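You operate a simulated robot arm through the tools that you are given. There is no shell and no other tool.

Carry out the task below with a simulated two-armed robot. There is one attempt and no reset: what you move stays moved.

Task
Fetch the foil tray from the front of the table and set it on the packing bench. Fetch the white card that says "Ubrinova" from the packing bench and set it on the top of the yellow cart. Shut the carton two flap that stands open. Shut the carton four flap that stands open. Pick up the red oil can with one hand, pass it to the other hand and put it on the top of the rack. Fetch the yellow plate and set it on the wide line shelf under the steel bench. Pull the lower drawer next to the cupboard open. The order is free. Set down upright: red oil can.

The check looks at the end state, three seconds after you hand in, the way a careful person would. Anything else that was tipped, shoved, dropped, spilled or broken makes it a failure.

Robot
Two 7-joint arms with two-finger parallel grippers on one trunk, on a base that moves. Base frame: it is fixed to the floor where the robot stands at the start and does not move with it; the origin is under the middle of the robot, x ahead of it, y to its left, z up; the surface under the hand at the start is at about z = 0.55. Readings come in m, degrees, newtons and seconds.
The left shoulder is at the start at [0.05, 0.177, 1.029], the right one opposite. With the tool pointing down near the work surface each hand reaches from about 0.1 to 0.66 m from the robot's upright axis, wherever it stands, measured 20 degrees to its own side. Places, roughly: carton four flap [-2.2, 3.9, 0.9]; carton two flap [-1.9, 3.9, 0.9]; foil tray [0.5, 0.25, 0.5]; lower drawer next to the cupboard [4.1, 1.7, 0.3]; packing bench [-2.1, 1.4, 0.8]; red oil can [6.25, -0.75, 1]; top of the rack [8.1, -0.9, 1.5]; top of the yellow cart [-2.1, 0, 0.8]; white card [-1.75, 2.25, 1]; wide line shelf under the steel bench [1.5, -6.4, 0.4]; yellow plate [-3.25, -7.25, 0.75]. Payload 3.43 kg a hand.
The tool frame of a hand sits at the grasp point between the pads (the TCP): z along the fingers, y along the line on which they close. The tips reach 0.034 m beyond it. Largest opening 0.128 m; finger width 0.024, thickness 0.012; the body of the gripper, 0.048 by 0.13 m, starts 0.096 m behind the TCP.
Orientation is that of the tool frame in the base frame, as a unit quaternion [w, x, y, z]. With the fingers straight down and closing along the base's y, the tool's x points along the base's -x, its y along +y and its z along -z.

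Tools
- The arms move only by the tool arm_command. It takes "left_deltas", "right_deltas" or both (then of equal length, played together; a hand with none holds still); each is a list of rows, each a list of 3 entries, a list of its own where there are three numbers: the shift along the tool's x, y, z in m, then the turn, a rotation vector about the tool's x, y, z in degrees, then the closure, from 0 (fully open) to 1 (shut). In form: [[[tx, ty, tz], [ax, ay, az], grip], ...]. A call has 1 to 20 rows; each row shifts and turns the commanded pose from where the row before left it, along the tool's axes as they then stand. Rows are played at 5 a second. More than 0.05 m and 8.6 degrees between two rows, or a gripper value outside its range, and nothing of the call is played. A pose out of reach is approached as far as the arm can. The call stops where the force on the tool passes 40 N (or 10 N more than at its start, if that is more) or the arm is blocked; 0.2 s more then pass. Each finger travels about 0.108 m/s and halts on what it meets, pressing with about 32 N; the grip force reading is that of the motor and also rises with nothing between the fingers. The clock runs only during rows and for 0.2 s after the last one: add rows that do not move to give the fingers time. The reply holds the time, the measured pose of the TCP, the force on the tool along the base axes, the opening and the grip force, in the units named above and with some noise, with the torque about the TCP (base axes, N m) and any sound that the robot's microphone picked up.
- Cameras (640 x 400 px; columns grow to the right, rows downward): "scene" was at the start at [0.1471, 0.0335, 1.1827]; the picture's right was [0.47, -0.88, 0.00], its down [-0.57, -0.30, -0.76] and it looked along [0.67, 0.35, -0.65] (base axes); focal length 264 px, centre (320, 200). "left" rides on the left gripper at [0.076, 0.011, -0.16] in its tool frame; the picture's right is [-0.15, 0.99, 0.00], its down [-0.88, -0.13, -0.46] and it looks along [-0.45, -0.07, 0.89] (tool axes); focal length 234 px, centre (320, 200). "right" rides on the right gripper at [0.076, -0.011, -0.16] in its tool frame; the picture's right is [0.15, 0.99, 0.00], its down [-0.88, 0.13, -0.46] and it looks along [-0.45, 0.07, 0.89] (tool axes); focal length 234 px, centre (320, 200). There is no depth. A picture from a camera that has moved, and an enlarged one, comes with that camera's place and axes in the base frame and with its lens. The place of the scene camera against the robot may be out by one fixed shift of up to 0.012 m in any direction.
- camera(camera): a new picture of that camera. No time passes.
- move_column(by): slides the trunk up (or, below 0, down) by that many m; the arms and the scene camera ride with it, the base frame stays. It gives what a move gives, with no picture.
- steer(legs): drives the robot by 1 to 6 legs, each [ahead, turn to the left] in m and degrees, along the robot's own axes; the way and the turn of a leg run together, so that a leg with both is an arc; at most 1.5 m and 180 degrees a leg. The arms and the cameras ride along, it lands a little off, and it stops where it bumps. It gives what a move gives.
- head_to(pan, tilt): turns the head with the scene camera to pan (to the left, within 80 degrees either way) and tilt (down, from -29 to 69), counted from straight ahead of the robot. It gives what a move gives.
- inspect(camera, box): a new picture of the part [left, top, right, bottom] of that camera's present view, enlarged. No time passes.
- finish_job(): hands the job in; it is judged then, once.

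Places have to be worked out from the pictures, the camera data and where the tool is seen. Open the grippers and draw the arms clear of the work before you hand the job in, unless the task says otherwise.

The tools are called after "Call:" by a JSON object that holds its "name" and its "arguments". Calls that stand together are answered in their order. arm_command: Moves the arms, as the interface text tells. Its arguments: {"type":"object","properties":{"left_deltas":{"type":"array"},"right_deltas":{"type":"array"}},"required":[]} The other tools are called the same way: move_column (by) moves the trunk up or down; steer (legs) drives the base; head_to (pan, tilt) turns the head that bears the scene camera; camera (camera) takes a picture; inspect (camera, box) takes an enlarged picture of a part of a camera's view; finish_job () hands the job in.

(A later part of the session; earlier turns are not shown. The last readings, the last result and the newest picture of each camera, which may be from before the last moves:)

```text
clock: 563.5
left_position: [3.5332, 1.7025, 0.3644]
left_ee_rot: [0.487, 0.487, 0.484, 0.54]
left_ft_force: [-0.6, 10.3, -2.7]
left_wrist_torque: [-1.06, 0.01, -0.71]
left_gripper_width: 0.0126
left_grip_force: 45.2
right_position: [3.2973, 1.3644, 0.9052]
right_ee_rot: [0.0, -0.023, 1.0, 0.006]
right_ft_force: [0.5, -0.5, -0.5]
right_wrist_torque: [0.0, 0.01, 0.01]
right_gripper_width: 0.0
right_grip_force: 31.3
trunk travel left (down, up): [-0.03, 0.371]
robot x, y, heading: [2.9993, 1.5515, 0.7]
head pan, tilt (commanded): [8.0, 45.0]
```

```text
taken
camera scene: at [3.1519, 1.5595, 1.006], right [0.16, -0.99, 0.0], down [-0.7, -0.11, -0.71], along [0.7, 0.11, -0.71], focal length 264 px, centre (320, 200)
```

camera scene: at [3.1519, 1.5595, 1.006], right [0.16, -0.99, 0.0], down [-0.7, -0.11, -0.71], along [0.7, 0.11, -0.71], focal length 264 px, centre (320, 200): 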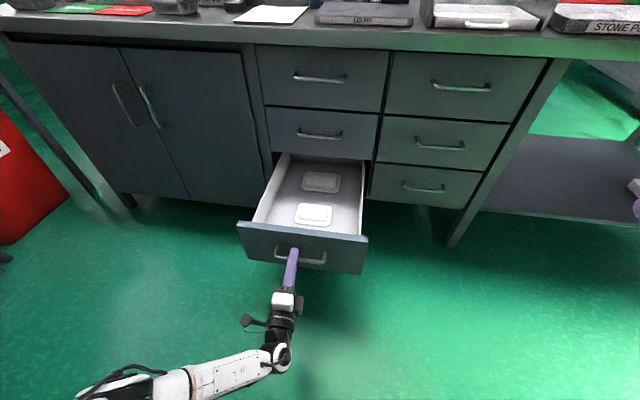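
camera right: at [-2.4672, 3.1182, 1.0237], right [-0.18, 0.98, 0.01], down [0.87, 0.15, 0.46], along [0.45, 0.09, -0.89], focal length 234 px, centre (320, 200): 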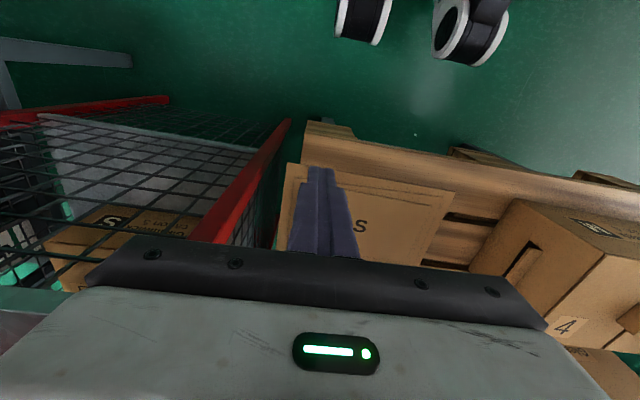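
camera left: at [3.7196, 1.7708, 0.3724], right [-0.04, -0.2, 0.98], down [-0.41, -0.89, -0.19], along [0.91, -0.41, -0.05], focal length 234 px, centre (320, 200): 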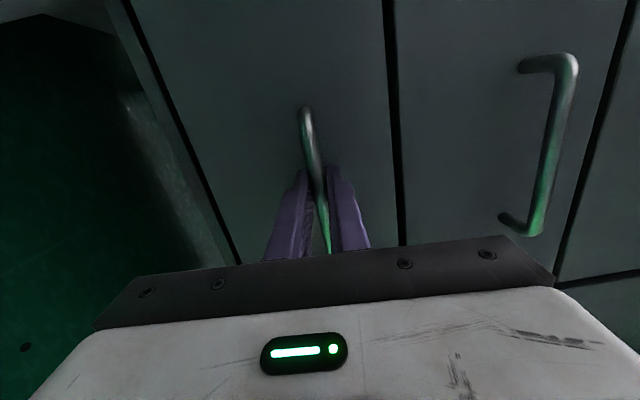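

35 cm open is plenty. I release the handle and back straight off.

Call:
{"name": "arm_command", "arguments": {"left_deltas": [[[0, 0, 0], [0, 0, 0], 0.8], [[0, 0, 0], [0, 0, 0], 0.6], [[0, 0, 0], [0, 0, 0], 0.6], [[0, 0, 0], [0, 0, 0], 0.6]]}}

Call:
{"name": "steer", "arguments": {"legs": [[-0.3, 0]]}}

Call:
{"name": "camera", "arguments": {"camera": "scene"}}

```text
clock: 564.5
left_position: [3.5336, 1.702, 0.365]
left_ee_rot: [0.487, 0.487, 0.484, 0.54]
left_ft_force: [-0.7, 0.4, 0.6]
left_wrist_torque: [0.02, 0.01, 0.01]
left_gripper_width: 0.0513
left_grip_force: 0.1
right_position: [3.2971, 1.3628, 0.9057]
right_ee_rot: [0.001, -0.024, 1.0, 0.005]
right_ft_force: [0.8, 0.5, -0.5]
right_wrist_torque: [0.0, 0.0, -0.01]
right_gripper_width: 0.0001
right_grip_force: 32.2
trunk travel left (down, up): [-0.03, 0.371]
robot x, y, heading: [2.9999, 1.555, 0.9]
head pan, tilt (commanded): [8.0, 45.0]
```

```text
clock: 566.6
left_position: [3.2326, 1.6984, 0.365]
left_ee_rot: [0.486, 0.486, 0.485, 0.541]
left_ft_force: [0.7, 0.6, -0.6]
left_wrist_torque: [0.0, -0.03, 0.01]
left_gripper_width: 0.0514
left_grip_force: 0.2
right_position: [2.9984, 1.3584, 0.9052]
right_ee_rot: [0.001, -0.025, 1.0, 0.006]
right_ft_force: [0.0, 0.3, -0.7]
right_wrist_torque: [-0.02, -0.01, -0.01]
right_gripper_width: 0.0
right_grip_force: 32.1
trunk travel left (down, up): [-0.03, 0.371]
robot x, y, heading: [2.699, 1.5443, 1.2]
head pan, tilt (commanded): [8.0, 45.0]
```

```text
taken
camera scene: at [2.8523, 1.554, 1.0061], right [0.16, -0.99, 0.0], down [-0.7, -0.11, -0.71], along [0.7, 0.11, -0.71], focal length 264 px, centre (320, 200)
```

scene: 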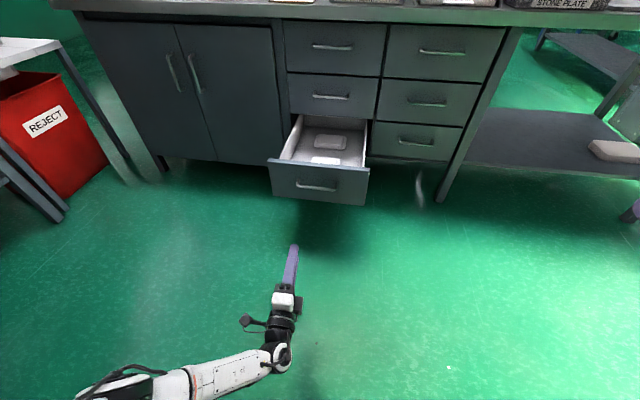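

The drawer stands open. I bring the left hand back to pointing down and raise the trunk, then head for the oil can.

Call:
{"name": "arm_command", "arguments": {"left_deltas": [[[0, 0.0136, -0.01], [8.2, 0, 0], 0.6], [[0, 0.0121, -0.0118], [8.2, 0, 0], 0.6], [[0, 0.0102, -0.0134], [8.2, 0, 0], 0.6], [[0, 0.0082, -0.0148], [8.2, 0, 0], 0.6], [[0, 0.006, -0.0158], [8.2, 0, 0], 0.6], [[0, 0.0037, -0.0165], [8.2, 0, 0], 0.6], [[0, 0.0013, -0.0168], [8.2, 0, 0], 0.6], [[0, -0.0011, -0.0168], [8.2, 0, 0], 0.6], [[0, -0.0035, -0.0165], [8.2, 0, 0], 0.6], [[0, -0.0058, -0.0158], [8.2, 0, 0], 0.6], [[0, -0.008, -0.0149], [8.0, 0, 0], 0.6], [[0, 0, -0.045], [0, 0, 0], 0.6], [[0, 0, -0.045], [0, 0, 0], 0.6], [[0, 0, -0.045], [0, 0, 0], 0.6]]}}

Call:
{"name": "arm_command", "arguments": {"left_deltas": [[[0, 0, 0], [0, 0, -8.2], 0.6], [[0, 0, 0], [0, 0, -8.2], 0.6], [[0, 0, 0], [0, 0, -8.2], 0.6], [[0, 0, 0], [0, 0, -8.2], 0.6], [[0, 0, 0], [0, 0, -8.2], 0.6], [[0, 0, 0], [0, 0, -8.2], 0.6], [[0, 0, 0], [0, 0, -8.2], 0.6], [[0, 0, 0], [0, 0, -8.2], 0.6], [[0, 0, 0], [0, 0, -8.2], 0.6], [[0, 0, 0], [0, 0, -8.2], 0.6], [[0, 0, 0], [0, 0, -8.0], 0.6]]}}

Call:
{"name": "move_column", "arguments": {"by": 0.25}}

Call:
{"name": "head_to", "arguments": {"pan": -35, "tilt": 10}}

Call:
{"name": "camera", "arguments": {"camera": "scene"}}

```text
clock: 569.6
left_position: [3.1068, 1.6757, 0.639]
left_ee_rot: [-0.001, 0.687, 0.726, 0.039]
left_ft_force: [-0.7, -0.7, -0.4]
left_wrist_torque: [-0.02, 0.01, 0.0]
left_gripper_width: 0.0513
left_grip_force: 0.1
right_position: [2.9976, 1.3596, 0.9055]
right_ee_rot: [0.001, -0.025, 1.0, 0.006]
right_ft_force: [0.7, 0.3, 0.4]
right_wrist_torque: [0.02, 0.01, 0.01]
right_gripper_width: 0.0
right_grip_force: 32.1
trunk travel left (down, up): [-0.03, 0.371]
robot x, y, heading: [2.7026, 1.5496, 1.1]
head pan, tilt (commanded): [8.0, 45.0]
```

```text
clock: 572.0
left_position: [3.1077, 1.6755, 0.6424]
left_ee_rot: [0.028, -0.028, 0.999, 0.028]
left_ft_force: [-0.1, -0.2, 0.0]
left_wrist_torque: [0.0, 0.05, 0.0]
left_gripper_width: 0.0514
left_grip_force: 0.0
right_position: [2.9972, 1.3583, 0.9073]
right_ee_rot: [0.001, -0.025, 1.0, 0.006]
right_ft_force: [0.1, -0.3, -0.8]
right_wrist_torque: [0.02, -0.02, 0.03]
right_gripper_width: 0.0
right_grip_force: 32.1
trunk travel left (down, up): [-0.03, 0.371]
robot x, y, heading: [2.6996, 1.5469, 1.0]
head pan, tilt (commanded): [8.0, 45.0]
```

```text
clock: 574.5
left_position: [3.1082, 1.6751, 0.8913]
left_ee_rot: [0.029, -0.028, 0.999, 0.029]
left_ft_force: [0.0, 0.0, -1.0]
left_wrist_torque: [0.03, 0.0, 0.0]
left_gripper_width: 0.0512
left_grip_force: 0.0
right_position: [2.9982, 1.3583, 1.1553]
right_ee_rot: [0.001, -0.025, 1.0, 0.006]
right_ft_force: [-1.0, -0.9, -0.9]
right_wrist_torque: [0.01, 0.04, 0.0]
right_gripper_width: 0.0
right_grip_force: 32.1
trunk travel left (down, up): [-0.28, 0.121]
robot x, y, heading: [2.701, 1.5454, 1.1]
head pan, tilt (commanded): [8.0, 45.0]
```

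```text
clock: 575.6
left_position: [3.1076, 1.6758, 0.8918]
left_ee_rot: [0.028, -0.028, 0.999, 0.029]
left_ft_force: [-0.5, -0.7, -0.2]
left_wrist_torque: [0.02, 0.02, -0.03]
left_gripper_width: 0.0512
left_grip_force: 0.1
right_position: [2.9972, 1.3597, 1.1557]
right_ee_rot: [0.002, -0.025, 1.0, 0.007]
right_ft_force: [0.0, 0.5, -0.7]
right_wrist_torque: [-0.02, 0.02, -0.01]
right_gripper_width: 0.0
right_grip_force: 32.4
trunk travel left (down, up): [-0.28, 0.121]
robot x, y, heading: [2.6997, 1.5478, 1.2]
head pan, tilt (commanded): [-35.0, 10.0]
```

```text
taken
camera scene: at [2.8493, 1.4894, 1.311], right [-0.56, -0.83, 0.0], down [-0.14, 0.1, -0.98], along [0.82, -0.55, -0.17], focal length 264 px, centre (320, 200)
```

scene: 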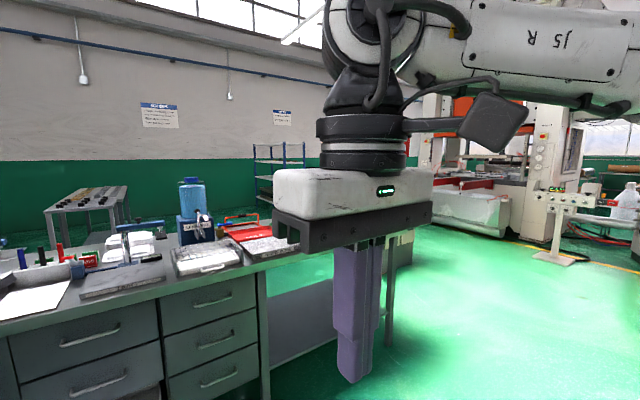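

Call:
{"name": "steer", "arguments": {"legs": [[0, -60], [1.1, 0], [0, 45]]}}

Call:
{"name": "head_to", "arguments": {"pan": 0, "tilt": 12}}

Call:
{"name": "camera", "arguments": {"camera": "scene"}}

```text
clock: 586.0
left_position: [3.6957, 0.6099, 0.892]
left_ee_rot: [0.031, 0.108, 0.993, 0.024]
left_ft_force: [-0.7, -1.2, -0.9]
left_wrist_torque: [-0.02, -0.01, 0.0]
left_gripper_width: 0.0513
left_grip_force: 0.1
right_position: [3.5029, 0.3331, 1.1574]
right_ee_rot: [0.001, 0.11, 0.994, 0.006]
right_ft_force: [-0.1, -0.8, 0.0]
right_wrist_torque: [-0.04, -0.03, -0.03]
right_gripper_width: 0.0
right_grip_force: 32.4
trunk travel left (down, up): [-0.28, 0.121]
robot x, y, heading: [3.2683, 0.5922, -14.4]
head pan, tilt (commanded): [-35.0, 10.0]
```

```text
clock: 587.0
left_position: [3.6947, 0.6079, 0.8929]
left_ee_rot: [0.031, 0.108, 0.993, 0.024]
left_ft_force: [0.0, -0.7, -0.1]
left_wrist_torque: [-0.02, -0.01, 0.01]
left_gripper_width: 0.0513
left_grip_force: 0.0
right_position: [3.5036, 0.3322, 1.1563]
right_ee_rot: [0.001, 0.11, 0.994, 0.006]
right_ft_force: [1.3, 0.0, -0.3]
right_wrist_torque: [0.01, 0.02, 0.05]
right_gripper_width: 0.0001
right_grip_force: 31.5
trunk travel left (down, up): [-0.28, 0.121]
robot x, y, heading: [3.2632, 0.5929, -14.4]
head pan, tilt (commanded): [0.0, 12.0]
```

```text
taken
camera scene: at [3.4262, 0.5463, 1.3078], right [-0.25, -0.97, 0.0], down [-0.2, 0.05, -0.98], along [0.95, -0.24, -0.21], focal length 264 px, centre (320, 200)
```

scene: 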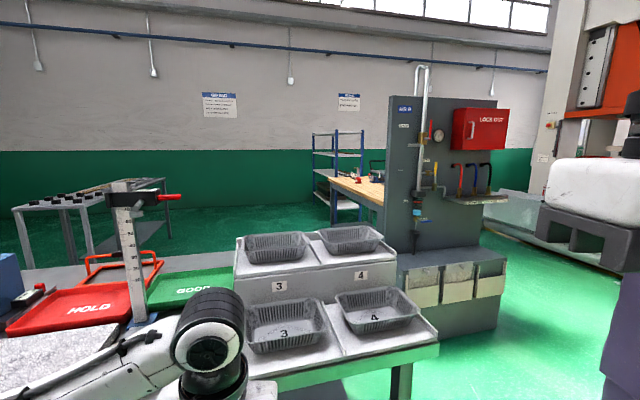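

The left hand is close to the bench's end with trays; I check that nothing was touched.

Call:
{"name": "head_to", "arguments": {"pan": 15, "tilt": 45}}

Call:
{"name": "camera", "arguments": {"camera": "scene"}}

Call:
{"name": "camera", "arguments": {"camera": "left"}}

```text
clock: 588.0
left_position: [3.6941, 0.6089, 0.8932]
left_ee_rot: [0.032, 0.109, 0.993, 0.024]
left_ft_force: [-0.4, 0.2, 0.4]
left_wrist_torque: [0.02, 0.0, 0.01]
left_gripper_width: 0.0515
left_grip_force: 0.0
right_position: [3.5032, 0.333, 1.1561]
right_ee_rot: [0.002, 0.11, 0.994, 0.007]
right_ft_force: [0.9, 0.7, 0.6]
right_wrist_torque: [0.02, 0.02, -0.03]
right_gripper_width: 0.0
right_grip_force: 31.8
trunk travel left (down, up): [-0.28, 0.121]
robot x, y, heading: [3.2659, 0.5942, -14.6]
head pan, tilt (commanded): [15.0, 45.0]
```

```text
taken
camera scene: at [3.4172, 0.5704, 1.2562], right [0.01, -1.0, 0.0], down [-0.71, -0.01, -0.71], along [0.71, 0.01, -0.71], focal length 264 px, centre (320, 200)
```

scene: 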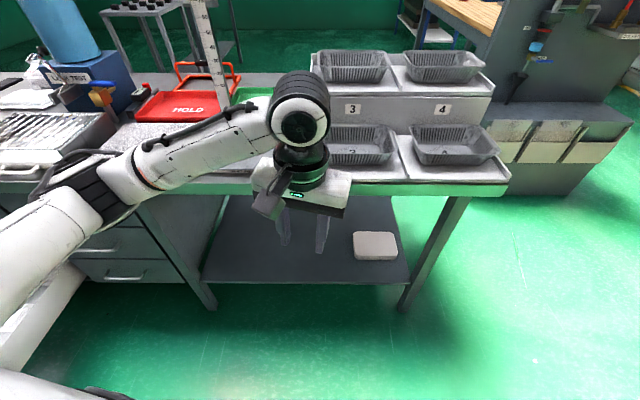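

```text
taken
camera left: at [3.6118, 0.6296, 1.0477], right [0.35, 0.93, 0.06], down [0.8, -0.34, 0.5], along [0.49, -0.13, -0.86], focal length 234 px, centre (320, 200)
```

left: 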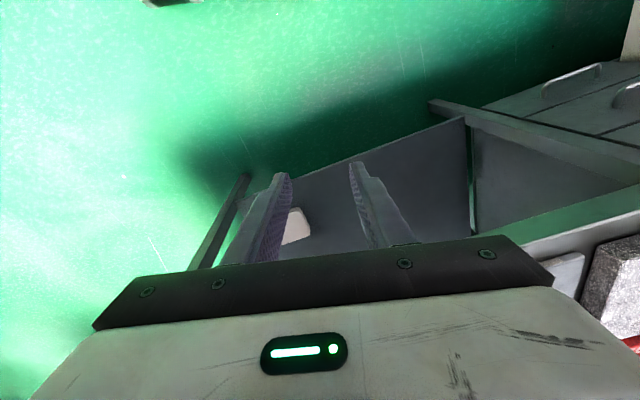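

Nothing was touched. I back off and move south to y≈-1.0 to look east for a way to the can's bench.

Call:
{"name": "steer", "arguments": {"legs": [[-0.35, 0], [0, -75], [1.45, 0], [0, 75]]}}

Call:
{"name": "head_to", "arguments": {"pan": 15, "tilt": 12}}

Call:
{"name": "camera", "arguments": {"camera": "scene"}}

Call:
{"name": "head_to", "arguments": {"pan": -30, "tilt": 12}}

Call:
{"name": "camera", "arguments": {"camera": "scene"}}

```text
clock: 603.6
left_position: [3.3541, -0.7598, 0.893]
left_ee_rot: [0.032, 0.111, 0.993, 0.023]
left_ft_force: [0.1, 0.1, -0.3]
left_wrist_torque: [-0.02, 0.0, 0.01]
left_gripper_width: 0.051
left_grip_force: 0.0
right_position: [3.1621, -1.0338, 1.1558]
right_ee_rot: [0.001, 0.111, 0.994, 0.005]
right_ft_force: [0.3, -0.4, -0.1]
right_wrist_torque: [-0.01, -0.02, 0.0]
right_gripper_width: 0.0
right_grip_force: 32.4
trunk travel left (down, up): [-0.28, 0.121]
robot x, y, heading: [2.9257, -0.774, -14.4]
head pan, tilt (commanded): [15.0, 45.0]
```

```text
clock: 604.6
left_position: [3.3549, -0.7575, 0.8917]
left_ee_rot: [0.032, 0.109, 0.993, 0.023]
left_ft_force: [0.2, 0.2, -0.2]
left_wrist_torque: [-0.01, 0.01, 0.0]
left_gripper_width: 0.0512
left_grip_force: 0.0
right_position: [3.1616, -1.0334, 1.156]
right_ee_rot: [0.001, 0.112, 0.994, 0.006]
right_ft_force: [0.5, 0.6, 0.2]
right_wrist_torque: [0.0, -0.02, -0.02]
right_gripper_width: 0.0001
right_grip_force: 31.9
trunk travel left (down, up): [-0.28, 0.121]
robot x, y, heading: [2.9268, -0.7699, -14.4]
head pan, tilt (commanded): [15.0, 12.0]
```

```text
taken
camera scene: at [3.0895, -0.7961, 1.3077], right [0.01, -1.0, 0.0], down [-0.21, 0.0, -0.98], along [0.98, 0.01, -0.21], focal length 264 px, centre (320, 200)
```

scene: 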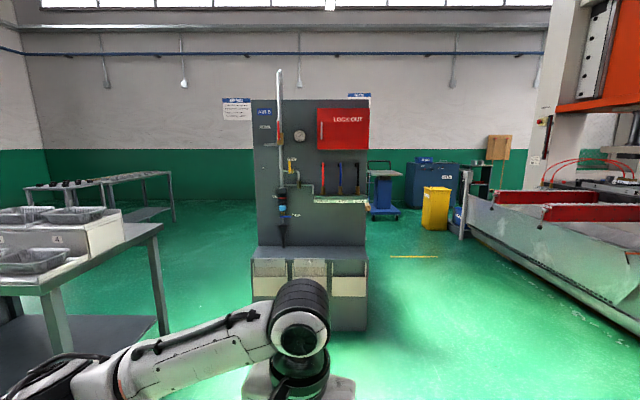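

```text
clock: 605.7
left_position: [3.3539, -0.7596, 0.8926]
left_ee_rot: [0.031, 0.11, 0.993, 0.024]
left_ft_force: [-0.9, 0.9, 0.1]
left_wrist_torque: [0.02, -0.03, 0.01]
left_gripper_width: 0.0512
left_grip_force: 0.0
right_position: [3.1619, -1.0342, 1.1561]
right_ee_rot: [0.002, 0.111, 0.994, 0.006]
right_ft_force: [0.2, 0.5, 0.3]
right_wrist_torque: [0.0, 0.01, -0.01]
right_gripper_width: 0.0
right_grip_force: 32.1
trunk travel left (down, up): [-0.28, 0.121]
robot x, y, heading: [2.927, -0.7742, -14.3]
head pan, tilt (commanded): [-30.0, 12.0]
```

```text
taken
camera scene: at [3.0626, -0.8622, 1.3078], right [-0.7, -0.71, 0.0], down [-0.15, 0.15, -0.98], along [0.7, -0.69, -0.21], focal length 264 px, centre (320, 200)
```

scene: 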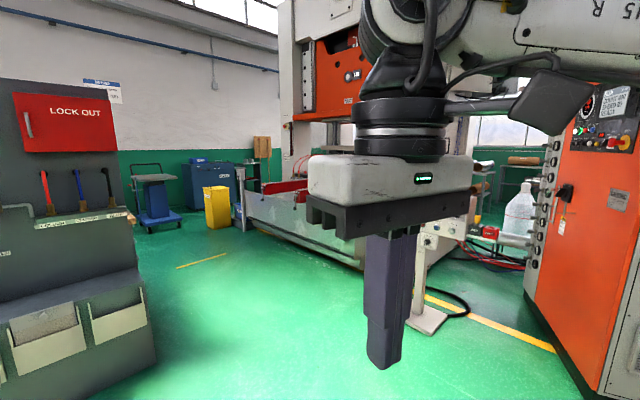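

Free floor south of the lock-out panel. I drive to (4.0, -1.7) and then east to about (5.4, -1.7), and look for the can's bench.

Call:
{"name": "steer", "arguments": {"legs": [[0, -26], [1.42, 0], [0, 40.5], [1.4, 0]]}}

Call:
{"name": "head_to", "arguments": {"pan": 40, "tilt": 15}}

Call:
{"name": "camera", "arguments": {"camera": "scene"}}

Call:
{"name": "head_to", "arguments": {"pan": 0, "tilt": 10}}

Call:
{"name": "camera", "arguments": {"camera": "scene"}}

```text
clock: 622.6
left_position: [5.8252, -1.5828, 0.8911]
left_ee_rot: [0.029, -0.013, 0.999, 0.027]
left_ft_force: [0.5, -0.1, 0.5]
left_wrist_torque: [0.04, 0.01, 0.02]
left_gripper_width: 0.0513
left_grip_force: 0.1
right_position: [5.7077, -1.8984, 1.1555]
right_ee_rot: [0.002, -0.013, 1.0, 0.006]
right_ft_force: [0.1, 0.1, -0.3]
right_wrist_torque: [0.04, -0.01, 0.0]
right_gripper_width: 0.0001
right_grip_force: 32.1
trunk travel left (down, up): [-0.28, 0.121]
robot x, y, heading: [5.4152, -1.7033, -0.4]
head pan, tilt (commanded): [-30.0, 12.0]
```

```text
clock: 624.0
left_position: [5.8266, -1.5825, 0.8915]
left_ee_rot: [0.03, -0.014, 0.999, 0.027]
left_ft_force: [-0.4, 0.0, 0.9]
left_wrist_torque: [-0.01, -0.02, -0.05]
left_gripper_width: 0.0514
left_grip_force: 0.1
right_position: [5.7073, -1.897, 1.156]
right_ee_rot: [0.0, -0.012, 1.0, 0.006]
right_ft_force: [0.6, 0.2, -0.1]
right_wrist_torque: [0.02, 0.02, 0.01]
right_gripper_width: 0.0001
right_grip_force: 32.2
trunk travel left (down, up): [-0.28, 0.121]
robot x, y, heading: [5.4113, -1.7008, -0.7]
head pan, tilt (commanded): [40.0, 15.0]
```

```text
taken
camera scene: at [5.5581, -1.6493, 1.3029], right [0.64, -0.77, 0.0], down [-0.2, -0.17, -0.97], along [0.74, 0.62, -0.26], focal length 264 px, centre (320, 200)
```

scene: 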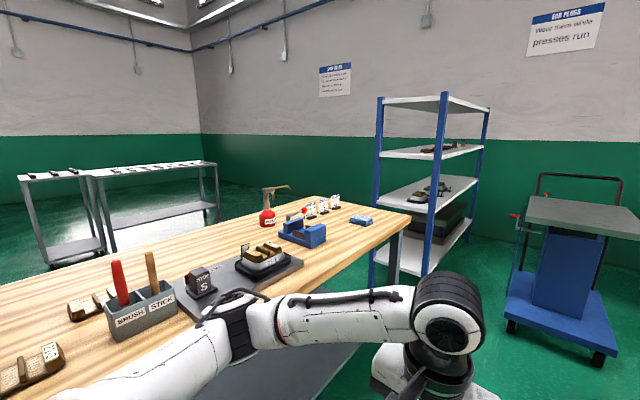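

```text
clock: 625.1
left_position: [5.8254, -1.5834, 0.8928]
left_ee_rot: [0.029, -0.014, 0.999, 0.028]
left_ft_force: [-0.1, 0.3, 0.1]
left_wrist_torque: [-0.01, 0.0, 0.0]
left_gripper_width: 0.0514
left_grip_force: 0.0
right_position: [5.7064, -1.8975, 1.1562]
right_ee_rot: [0.0, -0.012, 1.0, 0.006]
right_ft_force: [0.0, 0.1, -0.4]
right_wrist_torque: [-0.03, 0.0, -0.03]
right_gripper_width: 0.0002
right_grip_force: 32.2
trunk travel left (down, up): [-0.28, 0.121]
robot x, y, heading: [5.4138, -1.7044, -0.3]
head pan, tilt (commanded): [0.0, 10.0]
```

```text
taken
camera scene: at [5.5791, -1.7093, 1.311], right [-0.01, -1.0, 0.0], down [-0.17, 0.0, -0.98], along [0.98, -0.01, -0.17], focal length 264 px, centre (320, 200)
```

scene: 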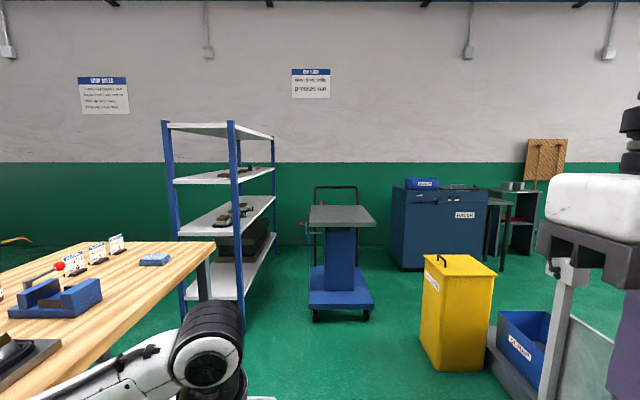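

Now I see the wooden bench with the red oil can at about (6.25, -0.77) and the blue rack at about x 7.4–8.6, y -1.17…-0.65, top ≈1.52. I raise the arms, move to (6.3, -1.85) and face north for a close look.

Call:
{"name": "arm_command", "arguments": {"left_deltas": [[[0.02, 0, -0.04], [0, 0, 0], 0.8], [[0.02, 0, -0.04], [0, 0, 0], 1], [[0.02, 0, -0.04], [0, 0, 0], 1], [[0, 0, -0.04], [0, 0, 0], 1], [[0, 0, 0], [0, 0, 0], 1]]}}

Call:
{"name": "move_column", "arguments": {"by": 0.12}}

Call:
{"name": "steer", "arguments": {"legs": [[0, -10], [0.9, 0], [0, 100]]}}

Call:
{"name": "head_to", "arguments": {"pan": 0, "tilt": 25}}

Call:
{"name": "camera", "arguments": {"camera": "scene"}}

```text
clock: 626.3
left_position: [5.7554, -1.5935, 1.0479]
left_ee_rot: [0.028, -0.014, 0.999, 0.028]
left_ft_force: [-0.3, 0.4, 0.5]
left_wrist_torque: [-0.03, 0.02, -0.03]
left_gripper_width: 0.0001
left_grip_force: 31.5
right_position: [5.7071, -1.8963, 1.1558]
right_ee_rot: [0.001, -0.012, 1.0, 0.007]
right_ft_force: [-0.6, 0.5, -0.4]
right_wrist_torque: [-0.02, 0.03, 0.01]
right_gripper_width: 0.0001
right_grip_force: 31.7
trunk travel left (down, up): [-0.28, 0.121]
robot x, y, heading: [5.4129, -1.7041, -0.5]
head pan, tilt (commanded): [0.0, 10.0]
```

```text
clock: 627.8
left_position: [5.756, -1.5943, 1.1684]
left_ee_rot: [0.028, -0.014, 0.999, 0.029]
left_ft_force: [0.2, 0.0, -0.3]
left_wrist_torque: [0.01, 0.04, 0.0]
left_gripper_width: 0.0001
left_grip_force: 32.1
right_position: [5.706, -1.8983, 1.2758]
right_ee_rot: [0.0, -0.012, 1.0, 0.006]
right_ft_force: [0.2, -0.7, -0.7]
right_wrist_torque: [0.0, 0.01, -0.02]
right_gripper_width: 0.0
right_grip_force: 32.1
trunk travel left (down, up): [-0.4, 0.001]
robot x, y, heading: [5.4127, -1.7006, -0.3]
head pan, tilt (commanded): [0.0, 10.0]
```

```text
clock: 637.5
left_position: [6.1944, -1.5231, 1.1672]
left_ee_rot: [-0.001, 0.728, -0.684, -0.039]
left_ft_force: [-0.5, -0.3, -0.2]
left_wrist_torque: [0.02, 0.01, 0.03]
left_gripper_width: 0.0002
left_grip_force: 31.9
right_position: [6.4995, -1.5595, 1.2754]
right_ee_rot: [0.003, 0.729, -0.685, -0.005]
right_ft_force: [0.6, -0.4, -0.9]
right_wrist_torque: [-0.03, 0.0, 0.0]
right_gripper_width: 0.0
right_grip_force: 31.7
trunk travel left (down, up): [-0.4, 0.001]
robot x, y, heading: [6.3144, -1.8614, 91.4]
head pan, tilt (commanded): [0.0, 10.0]
```

```text
clock: 638.3
left_position: [6.1945, -1.5228, 1.1692]
left_ee_rot: [0.0, 0.729, -0.683, -0.039]
left_ft_force: [0.6, -0.6, -0.6]
left_wrist_torque: [-0.04, 0.02, 0.0]
left_gripper_width: 0.0001
left_grip_force: 32.1
right_position: [6.4995, -1.5606, 1.2766]
right_ee_rot: [0.004, 0.728, -0.685, -0.005]
right_ft_force: [0.6, 0.7, 0.3]
right_wrist_torque: [0.03, -0.01, -0.02]
right_gripper_width: 0.0
right_grip_force: 32.2
trunk travel left (down, up): [-0.4, 0.001]
robot x, y, heading: [6.3142, -1.8577, 91.7]
head pan, tilt (commanded): [0.0, 25.0]
```

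```text
taken
camera scene: at [6.3123, -1.7044, 1.4067], right [1.0, 0.03, 0.0], down [0.01, -0.42, -0.91], along [-0.03, 0.91, -0.42], focal length 264 px, centre (320, 200)
```

scene: 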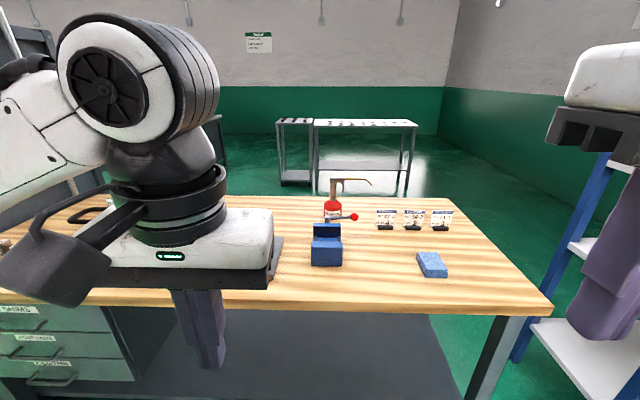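

The bench top is at z≈0.845; the can stands at about (6.34, -0.67) behind a blue vise. I zoom in to see its shape.

Call:
{"name": "inspect", "arguments": {"camera": "scene", "box": [290, 165, 470, 285]}}

Call:
{"name": "inspect", "arguments": {"camera": "scene", "box": [310, 170, 390, 230]}}

```text
3.33 times, centred on (380, 225) of scene
camera zoom: at [6.3123, -1.7044, 1.4067], right [1.0, 0.03, 0.0], down [0.01, -0.42, -0.91], along [-0.03, 0.91, -0.42], focal length 881 px, centre (120, 117)
```

zoom: 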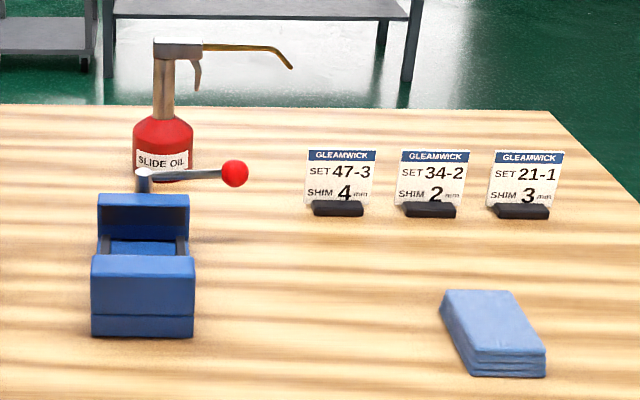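

```text
6.67 times, centred on (350, 200) of scene
camera zoom: at [6.3123, -1.7044, 1.4067], right [1.0, 0.03, 0.0], down [0.01, -0.42, -0.91], along [-0.03, 0.91, -0.42], focal length 1763 px, centre (120, 200)
```

zoom: 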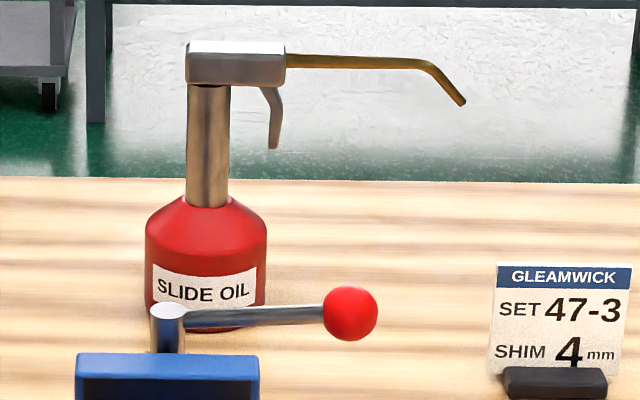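

The can has a red body (Ø≈7.6 cm), a thin neck and a head with a spout pointing +x. Before deciding which hand does what, I test whether the right arm can hold a forward-pointing pose at rack height (in free air).

Call:
{"name": "arm_command", "arguments": {"right_deltas": [[[-0.025, 0, -0.02], [0, -8.2, 0], 0.5], [[-0.0276, 0, -0.0162], [0, -8.2, 0], 0.5], [[-0.0296, 0, -0.0121], [0, -8.2, 0], 0.5], [[-0.0311, 0, -0.0078], [0, -8.2, 0], 0.5], [[-0.0318, 0, -0.0033], [0, -8.2, 0], 0.5], [[-0.032, 0, 0.0013], [0, -8.2, 0], 0.5], [[-0.0315, 0, 0.0059], [0, -8.2, 0], 0.5], [[-0.0303, 0, 0.0103], [0, -8.2, 0], 0.5], [[-0.0285, 0, 0.0145], [0, -8.2, 0], 0.5], [[-0.0262, 0, 0.0184], [0, -8.2, 0], 0.5], [[-0.0233, 0, 0.022], [0, -8, 0], 0.5], [[0, 0, 0], [0, 0, 0], 0.5]]}}

Call:
{"name": "head_to", "arguments": {"pan": -30, "tilt": 0}}

Call:
{"name": "camera", "arguments": {"camera": "scene"}}

```text
clock: 640.9
left_position: [6.1944, -1.5232, 1.1677]
left_ee_rot: [-0.001, 0.728, -0.684, -0.04]
left_ft_force: [0.0, -0.1, 0.5]
left_wrist_torque: [0.03, -0.01, -0.01]
left_gripper_width: 0.0
left_grip_force: 32.0
right_position: [6.4869, -1.2848, 1.4956]
right_ee_rot: [0.482, -0.511, 0.486, 0.52]
right_ft_force: [-1.1, 0.0, 0.4]
right_wrist_torque: [0.01, -0.01, 0.01]
right_gripper_width: 0.0638
right_grip_force: 0.0
trunk travel left (down, up): [-0.4, 0.001]
robot x, y, heading: [6.3141, -1.861, 91.9]
head pan, tilt (commanded): [0.0, 25.0]
```

```text
clock: 641.9
left_position: [6.1958, -1.5216, 1.1675]
left_ee_rot: [0.0, 0.729, -0.683, -0.04]
left_ft_force: [0.8, -1.3, -0.3]
left_wrist_torque: [-0.02, 0.0, 0.02]
left_gripper_width: 0.0
left_grip_force: 31.8
right_position: [6.4861, -1.2833, 1.4966]
right_ee_rot: [0.482, -0.512, 0.487, 0.519]
right_ft_force: [0.2, -0.4, -0.1]
right_wrist_torque: [0.03, -0.01, -0.01]
right_gripper_width: 0.0639
right_grip_force: 0.0
trunk travel left (down, up): [-0.4, 0.001]
robot x, y, heading: [6.3139, -1.8612, 91.8]
head pan, tilt (commanded): [-30.0, 0.0]
```

```text
taken
camera scene: at [6.3577, -1.7171, 1.447], right [0.88, -0.47, 0.0], down [0.0, 0.0, -1.0], along [0.47, 0.88, 0.0], focal length 264 px, centre (320, 200)
```

scene: 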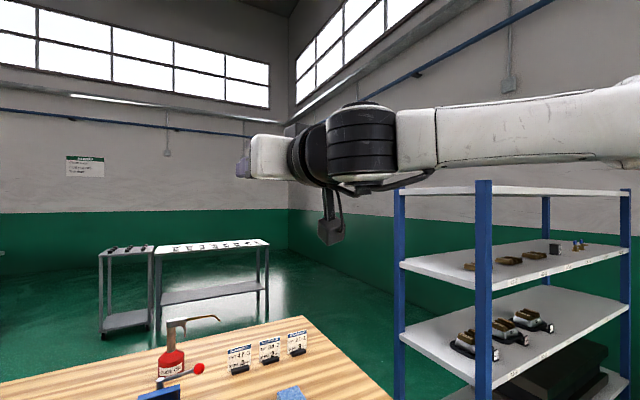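

The right arm can do the high, forward-pointing pose well. So: left hand picks the can by its neck from the south (tilted ~55°), then passes it to the right hand, which places it. I pre-tilt the left hand here.

Call:
{"name": "arm_command", "arguments": {"left_deltas": [[[0, 0, 0], [3.3, 0, 0], 0.5], [[0, 0, 0], [0, 0, 3.8], 0.4], [[-0.016, 0, -0.012], [0, -7.86, 0], 0.4], [[-0.0175, 0, -0.0097], [0, -7.86, 0], 0.4], [[-0.0186, 0, -0.0072], [0, -7.86, 0], 0.4], [[-0.0195, 0, -0.0046], [0, -7.86, 0], 0.4], [[-0.0199, 0, -0.0019], [0, -7.86, 0], 0.4], [[-0.02, 0, 0.0008], [0, -7.86, 0], 0.4], [[-0.0197, 0, 0.0036], [0, -7.86, 0], 0.4], [[0, 0, 0], [0, 0, 0], 0.4]]}}

Call:
{"name": "steer", "arguments": {"legs": [[0, -1.8], [0.36, 0]]}}

Call:
{"name": "head_to", "arguments": {"pan": 0, "tilt": 30}}

Call:
{"name": "camera", "arguments": {"camera": "scene"}}

Call:
{"name": "camera", "arguments": {"camera": "left"}}

```text
clock: 644.0
left_position: [6.1964, -1.4151, 1.2588]
left_ee_rot: [0.345, -0.616, 0.618, 0.345]
left_ft_force: [-0.1, -0.1, -0.2]
left_wrist_torque: [0.06, 0.03, -0.04]
left_gripper_width: 0.0768
left_grip_force: 0.1
right_position: [6.4868, -1.2839, 1.4965]
right_ee_rot: [0.482, -0.511, 0.488, 0.519]
right_ft_force: [0.5, -0.4, 0.2]
right_wrist_torque: [-0.02, -0.02, -0.02]
right_gripper_width: 0.064
right_grip_force: 0.1
trunk travel left (down, up): [-0.4, 0.001]
robot x, y, heading: [6.3185, -1.8609, 91.7]
head pan, tilt (commanded): [-30.0, 0.0]
```

```text
clock: 646.7
left_position: [6.2106, -1.0536, 1.2586]
left_ee_rot: [0.352, -0.605, 0.63, 0.338]
left_ft_force: [0.1, -0.5, 0.1]
left_wrist_torque: [0.02, 0.0, 0.03]
left_gripper_width: 0.0769
left_grip_force: 0.1
right_position: [6.5061, -0.9321, 1.4954]
right_ee_rot: [0.491, -0.503, 0.496, 0.51]
right_ft_force: [0.2, 0.2, 0.2]
right_wrist_torque: [0.04, 0.0, -0.04]
right_gripper_width: 0.064
right_grip_force: 0.1
trunk travel left (down, up): [-0.4, 0.001]
robot x, y, heading: [6.3153, -1.5034, 90.3]
head pan, tilt (commanded): [-30.0, 0.0]
```

```text
clock: 647.7
left_position: [6.2115, -1.0541, 1.2581]
left_ee_rot: [0.351, -0.605, 0.629, 0.339]
left_ft_force: [0.3, -0.4, -0.1]
left_wrist_torque: [-0.02, -0.01, 0.0]
left_gripper_width: 0.0768
left_grip_force: 0.1
right_position: [6.5056, -0.9328, 1.4964]
right_ee_rot: [0.49, -0.503, 0.495, 0.511]
right_ft_force: [-0.3, -0.3, -1.3]
right_wrist_torque: [0.04, 0.01, -0.01]
right_gripper_width: 0.0641
right_grip_force: 0.1
trunk travel left (down, up): [-0.4, 0.001]
robot x, y, heading: [6.3138, -1.5051, 90.0]
head pan, tilt (commanded): [0.0, 30.0]
```

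```text
taken
camera scene: at [6.3186, -1.3484, 1.3988], right [1.0, 0.0, 0.0], down [0.0, -0.5, -0.87], along [0.0, 0.87, -0.5], focal length 264 px, centre (320, 200)
```

scene: 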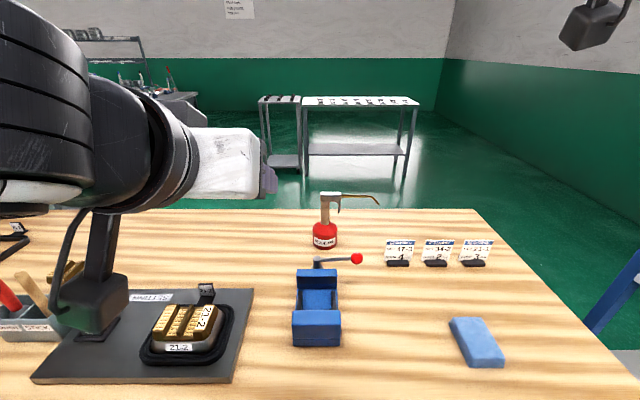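

```text
taken
camera left: at [6.1934, -1.2298, 1.278], right [-0.99, 0.11, 0.13], down [0.13, 0.07, 0.99], along [0.1, 0.99, -0.08], focal length 234 px, centre (320, 200)
```

left: 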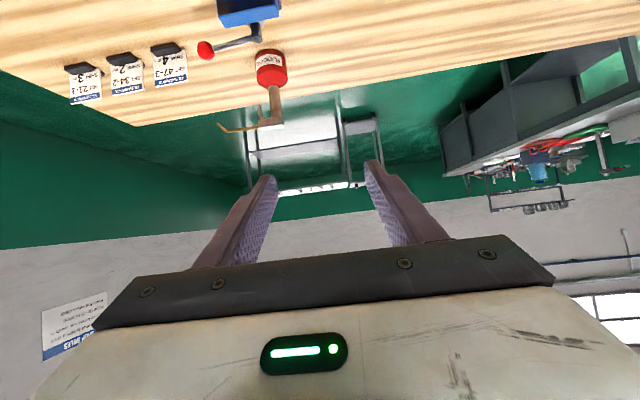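

The left wrist camera puts the can's neck at about (6.335, -0.68), z 0.93–1.005. For good reach and clearance over the vise I shift the robot 13 cm east and use a 43° tilt; first I bring the right hand inward.

Call:
{"name": "arm_command", "arguments": {"right_deltas": [[[0, 0.04, -0.02], [0, 0, 0], 0.5], [[0, 0.04, -0.02], [0, 0, 0], 0.5], [[0, 0.04, -0.02], [0, 0, 0], 0.5], [[0, 0.03, -0.02], [0, 0, 0], 0.5], [[0, 0, 0], [0, 0, 0], 0.5]], "left_deltas": [[[0, 0, 0], [0, 7.5, 0], 0.4], [[0, 0, 0], [0, 7.5, 0], 0.4], [[0, 0, 0], [0, 0, 0], 0.4], [[0, 0, 0], [0, 0, 0], 0.4], [[0, 0, 0], [0, 0, 0], 0.4]]}}

Call:
{"name": "steer", "arguments": {"legs": [[-0.25, 0], [0, -22.5], [0.32, 0], [0, 22.5]]}}

Call:
{"name": "camera", "arguments": {"camera": "scene"}}

Call:
{"name": "camera", "arguments": {"camera": "left"}}

```text
clock: 648.9
left_position: [6.2113, -1.055, 1.2592]
left_ee_rot: [0.265, -0.645, 0.669, 0.258]
left_ft_force: [0.1, -0.7, -0.2]
left_wrist_torque: [-0.02, 0.03, -0.02]
left_gripper_width: 0.0768
left_grip_force: 0.1
right_position: [6.4184, -0.9799, 1.4984]
right_ee_rot: [0.49, -0.504, 0.495, 0.511]
right_ft_force: [0.5, -0.8, 0.7]
right_wrist_torque: [0.04, 0.01, 0.02]
right_gripper_width: 0.0641
right_grip_force: 0.1
right hand out of reach, approached as far as the arm can: row 3, 4
trunk travel left (down, up): [-0.4, 0.001]
robot x, y, heading: [6.3143, -1.5026, 89.7]
head pan, tilt (commanded): [0.0, 30.0]
```

```text
clock: 654.8
left_position: [6.3243, -1.0105, 1.2587]
left_ee_rot: [0.264, -0.648, 0.666, 0.258]
left_ft_force: [-0.4, -0.2, -0.3]
left_wrist_torque: [-0.03, 0.0, 0.02]
left_gripper_width: 0.0767
left_grip_force: 0.1
right_position: [6.532, -0.933, 1.4985]
right_ee_rot: [0.488, -0.506, 0.493, 0.512]
right_ft_force: [-0.5, -0.8, 0.1]
right_wrist_torque: [0.01, 0.05, -0.01]
right_gripper_width: 0.0643
right_grip_force: 0.1
trunk travel left (down, up): [-0.4, 0.001]
robot x, y, heading: [6.4358, -1.4563, 90.4]
head pan, tilt (commanded): [0.0, 30.0]
```

```text
taken
camera scene: at [6.4347, -1.3029, 1.3987], right [1.0, 0.01, 0.0], down [0.0, -0.5, -0.87], along [0.0, 0.87, -0.5], focal length 264 px, centre (320, 200)
```

scene: 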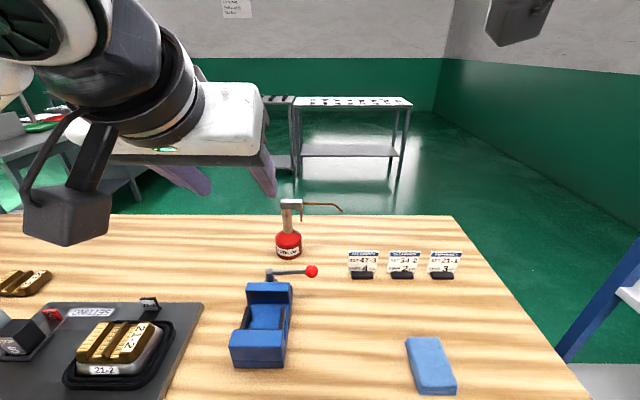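

```text
taken
camera left: at [6.3087, -1.1745, 1.3231], right [-0.99, 0.13, 0.1], down [0.14, 0.32, 0.94], along [0.09, 0.94, -0.34], focal length 234 px, centre (320, 200)
```

left: 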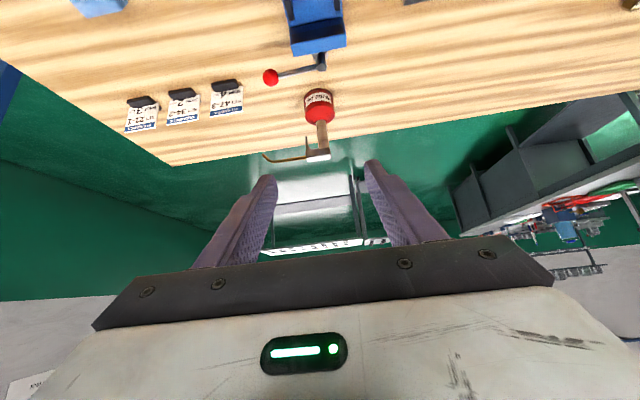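

The left wrist camera confirms the can axis at (6.333, -0.684). I'll grip the neck at z≈0.956 (below the trigger). First I go to the pre-grasp point along the tool axis.

Call:
{"name": "arm_command", "arguments": {"left_deltas": [[[-0.0043, -0.0001, 0.0449], [0, 0, 0], 0.4], [[-0.0043, -0.0001, 0.0449], [0, 0, 0], 0.4], [[-0.0043, -0.0001, 0.0449], [0, 0, 0], 0.4], [[-0.0043, -0.0001, 0.0449], [0, 0, 0], 0.4], [[-0.0043, -0.0001, 0.0449], [0, 0, 0], 0.4], [[-0.0043, -0.0001, 0.0449], [0, 0, 0], 0.4], [[-0.0042, -0.0001, 0.0449], [0, 0, 0], 0.4], [[0, 0, 0], [0, 0, 0], 0.4]]}}

Call:
{"name": "camera", "arguments": {"camera": "left"}}

Call:
{"name": "inspect", "arguments": {"camera": "scene", "box": [220, 170, 380, 310]}}

```text
clock: 656.5
left_position: [6.3296, -0.7735, 1.0506]
left_ee_rot: [0.265, -0.647, 0.667, 0.258]
left_ft_force: [0.5, -0.1, -0.7]
left_wrist_torque: [0.0, 0.0, -0.05]
left_gripper_width: 0.0768
left_grip_force: 0.1
right_position: [6.5324, -0.9338, 1.4989]
right_ee_rot: [0.488, -0.505, 0.493, 0.513]
right_ft_force: [-0.8, -0.2, -0.4]
right_wrist_torque: [0.01, 0.01, -0.02]
right_gripper_width: 0.0639
right_grip_force: 0.1
trunk travel left (down, up): [-0.4, 0.001]
robot x, y, heading: [6.4306, -1.46, 90.3]
head pan, tilt (commanded): [0.0, 30.0]
```

```text
taken
camera left: at [6.3145, -0.9378, 1.1143], right [-0.99, 0.13, 0.1], down [0.14, 0.32, 0.94], along [0.09, 0.94, -0.34], focal length 234 px, centre (320, 200)
```

left: 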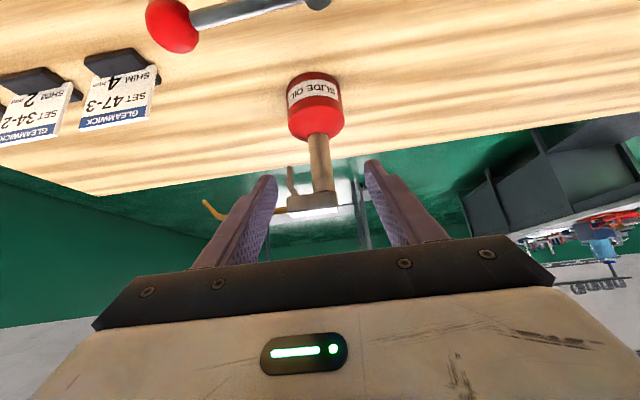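

```text
2.86 times, centred on (300, 240) of scene
camera zoom: at [6.435, -1.3035, 1.3988], right [1.0, 0.01, 0.0], down [0.0, -0.5, -0.87], along [0.0, 0.87, -0.5], focal length 755 px, centre (377, 86)
```

zoom: 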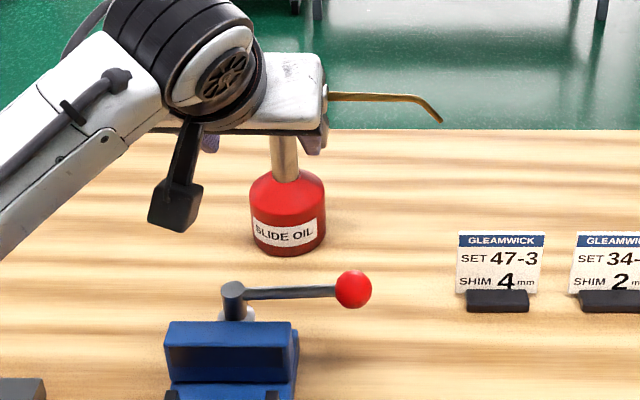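

Alignment is good (neck centred between the fingers). I advance 13 cm along the tool axis and close on the neck.

Call:
{"name": "arm_command", "arguments": {"left_deltas": [[[0, 0, 0.043], [0, 0, 0], 0.4], [[0, 0, 0.043], [0, 0, 0], 0.4], [[0, 0, 0.044], [0, 0, 0], 0.4], [[0, 0, 0], [0, 0, 0], 0.4]]}}

Call:
{"name": "camera", "arguments": {"camera": "left"}}

Call:
{"name": "inspect", "arguments": {"camera": "scene", "box": [220, 170, 380, 310]}}

```text
clock: 657.5
left_position: [6.3357, -0.6847, 0.9568]
left_ee_rot: [0.265, -0.647, 0.667, 0.258]
left_ft_force: [0.7, -1.0, 0.4]
left_wrist_torque: [-0.04, 0.02, 0.0]
left_gripper_width: 0.0772
left_grip_force: 0.0
right_position: [6.5302, -0.9338, 1.4995]
right_ee_rot: [0.489, -0.504, 0.494, 0.512]
right_ft_force: [-0.3, 0.2, 1.1]
right_wrist_torque: [0.0, 0.01, -0.03]
right_gripper_width: 0.0639
right_grip_force: 0.1
trunk travel left (down, up): [-0.4, 0.001]
robot x, y, heading: [6.4322, -1.4589, 90.6]
head pan, tilt (commanded): [0.0, 30.0]
```

```text
taken
camera left: at [6.3201, -0.8497, 1.0212], right [-0.99, 0.13, 0.1], down [0.14, 0.32, 0.94], along [0.09, 0.94, -0.34], focal length 234 px, centre (320, 200)
```

left: 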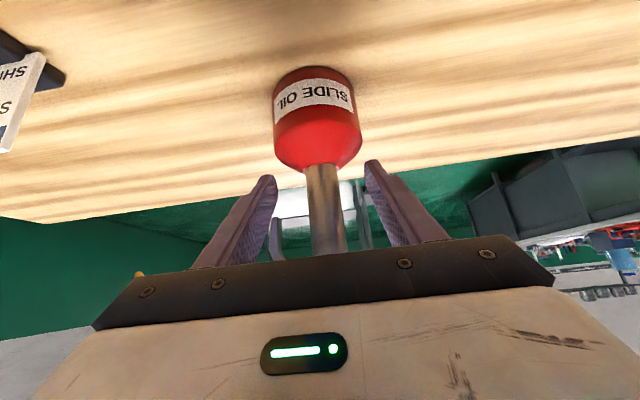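

```text
2.86 times, centred on (300, 240) of scene
camera zoom: at [6.4348, -1.3034, 1.3988], right [1.0, 0.01, 0.0], down [0.0, -0.5, -0.87], along [0.0, 0.87, -0.5], focal length 755 px, centre (377, 86)
```

zoom: 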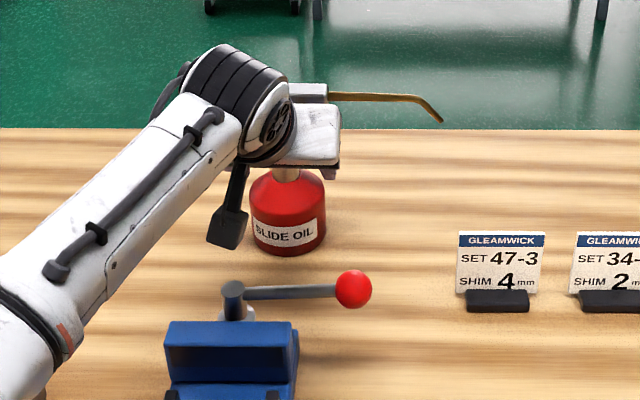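

The neck is centred between the fingers. I close and then lift slightly.

Call:
{"name": "arm_command", "arguments": {"left_deltas": [[[0, 0, 0], [0, 0, 0], 0.55], [[0, 0, 0], [0, 0, 0], 0.68], [[0, 0, 0], [0, 0, 0], 0.78], [[0, 0, 0], [0, 0, 0], 0.9], [[0, 0, 0], [0, 0, 0], 1.0], [[0, 0, 0], [0, 0, 0], 1.0]]}}

Call:
{"name": "camera", "arguments": {"camera": "left"}}

```text
clock: 659.0
left_position: [6.3359, -0.6854, 0.9605]
left_ee_rot: [0.268, -0.646, 0.666, 0.26]
left_ft_force: [-2.8, 4.9, 14.7]
left_wrist_torque: [0.39, -0.17, 0.07]
left_gripper_width: 0.0268
left_grip_force: 32.2
right_position: [6.5314, -0.9345, 1.4978]
right_ee_rot: [0.489, -0.505, 0.493, 0.513]
right_ft_force: [-0.6, -0.5, -0.2]
right_wrist_torque: [-0.02, 0.0, 0.01]
right_gripper_width: 0.0639
right_grip_force: 0.0
trunk travel left (down, up): [-0.4, 0.001]
robot x, y, heading: [6.4371, -1.4557, 90.3]
head pan, tilt (commanded): [0.0, 30.0]
```

```text
taken
camera left: at [6.32, -0.8498, 1.0238], right [-0.99, 0.13, 0.1], down [0.14, 0.32, 0.94], along [0.09, 0.94, -0.33], focal length 234 px, centre (320, 200)
```

left: 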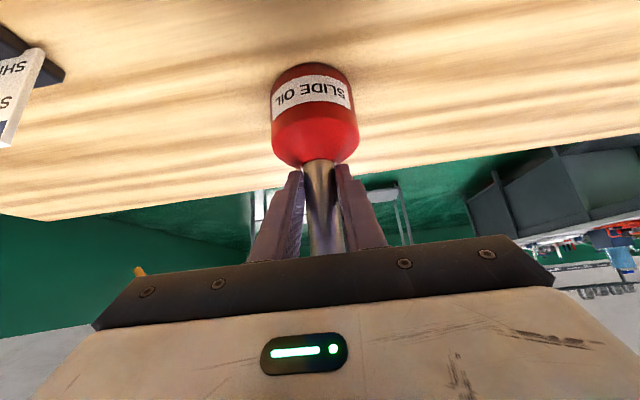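

Neck gripped (26.8 mm). I lift straight up by 9 cm and check.

Call:
{"name": "arm_command", "arguments": {"left_deltas": [[[-0.0137, 0, -0.0145], [0, 0, 0], 1.0], [[-0.0206, 0, -0.0218], [0, 0, 0], 1.0], [[-0.0274, 0, -0.0291], [0, 0, 0], 1.0], [[0, 0, 0], [0, 0, 0], 1.0]]}}

Call:
{"name": "camera", "arguments": {"camera": "left"}}

Call:
{"name": "inspect", "arguments": {"camera": "scene", "box": [200, 130, 400, 310]}}

```text
clock: 660.0
left_position: [6.3358, -0.6832, 1.0456]
left_ee_rot: [0.263, -0.649, 0.666, 0.257]
left_ft_force: [0.3, 0.4, -3.1]
left_wrist_torque: [-0.13, 0.72, 0.28]
left_gripper_width: 0.0261
left_grip_force: 32.0
right_position: [6.5316, -0.9334, 1.4976]
right_ee_rot: [0.488, -0.506, 0.493, 0.512]
right_ft_force: [-0.2, 0.1, -1.3]
right_wrist_torque: [0.02, -0.06, 0.02]
right_gripper_width: 0.0639
right_grip_force: 0.0
trunk travel left (down, up): [-0.4, 0.001]
robot x, y, heading: [6.4334, -1.456, 90.0]
head pan, tilt (commanded): [0.0, 30.0]
```

```text
taken
camera left: at [6.3198, -0.8472, 1.11], right [-0.99, 0.13, 0.1], down [0.14, 0.33, 0.94], along [0.09, 0.94, -0.34], focal length 234 px, centre (320, 200)
```

left: 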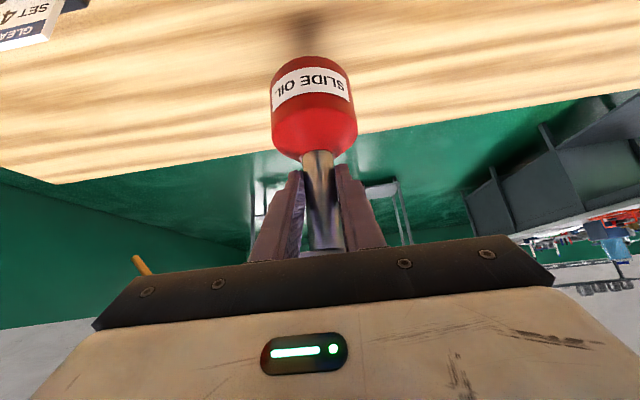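

```text
2.22 times, centred on (300, 220) of scene
camera zoom: at [6.4349, -1.3024, 1.3986], right [1.0, 0.01, 0.0], down [0.0, -0.5, -0.87], along [0.0, 0.87, -0.5], focal length 588 px, centre (364, 156)
```

zoom: 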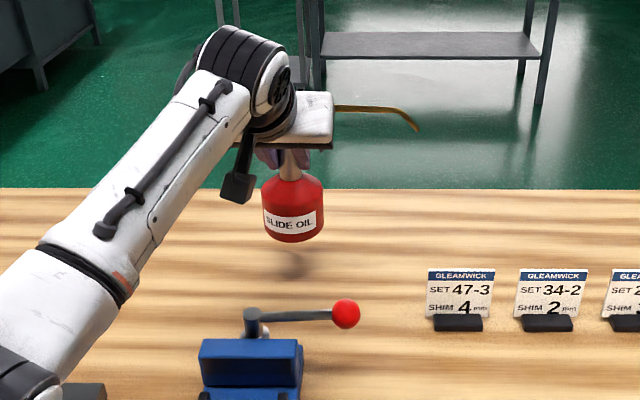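

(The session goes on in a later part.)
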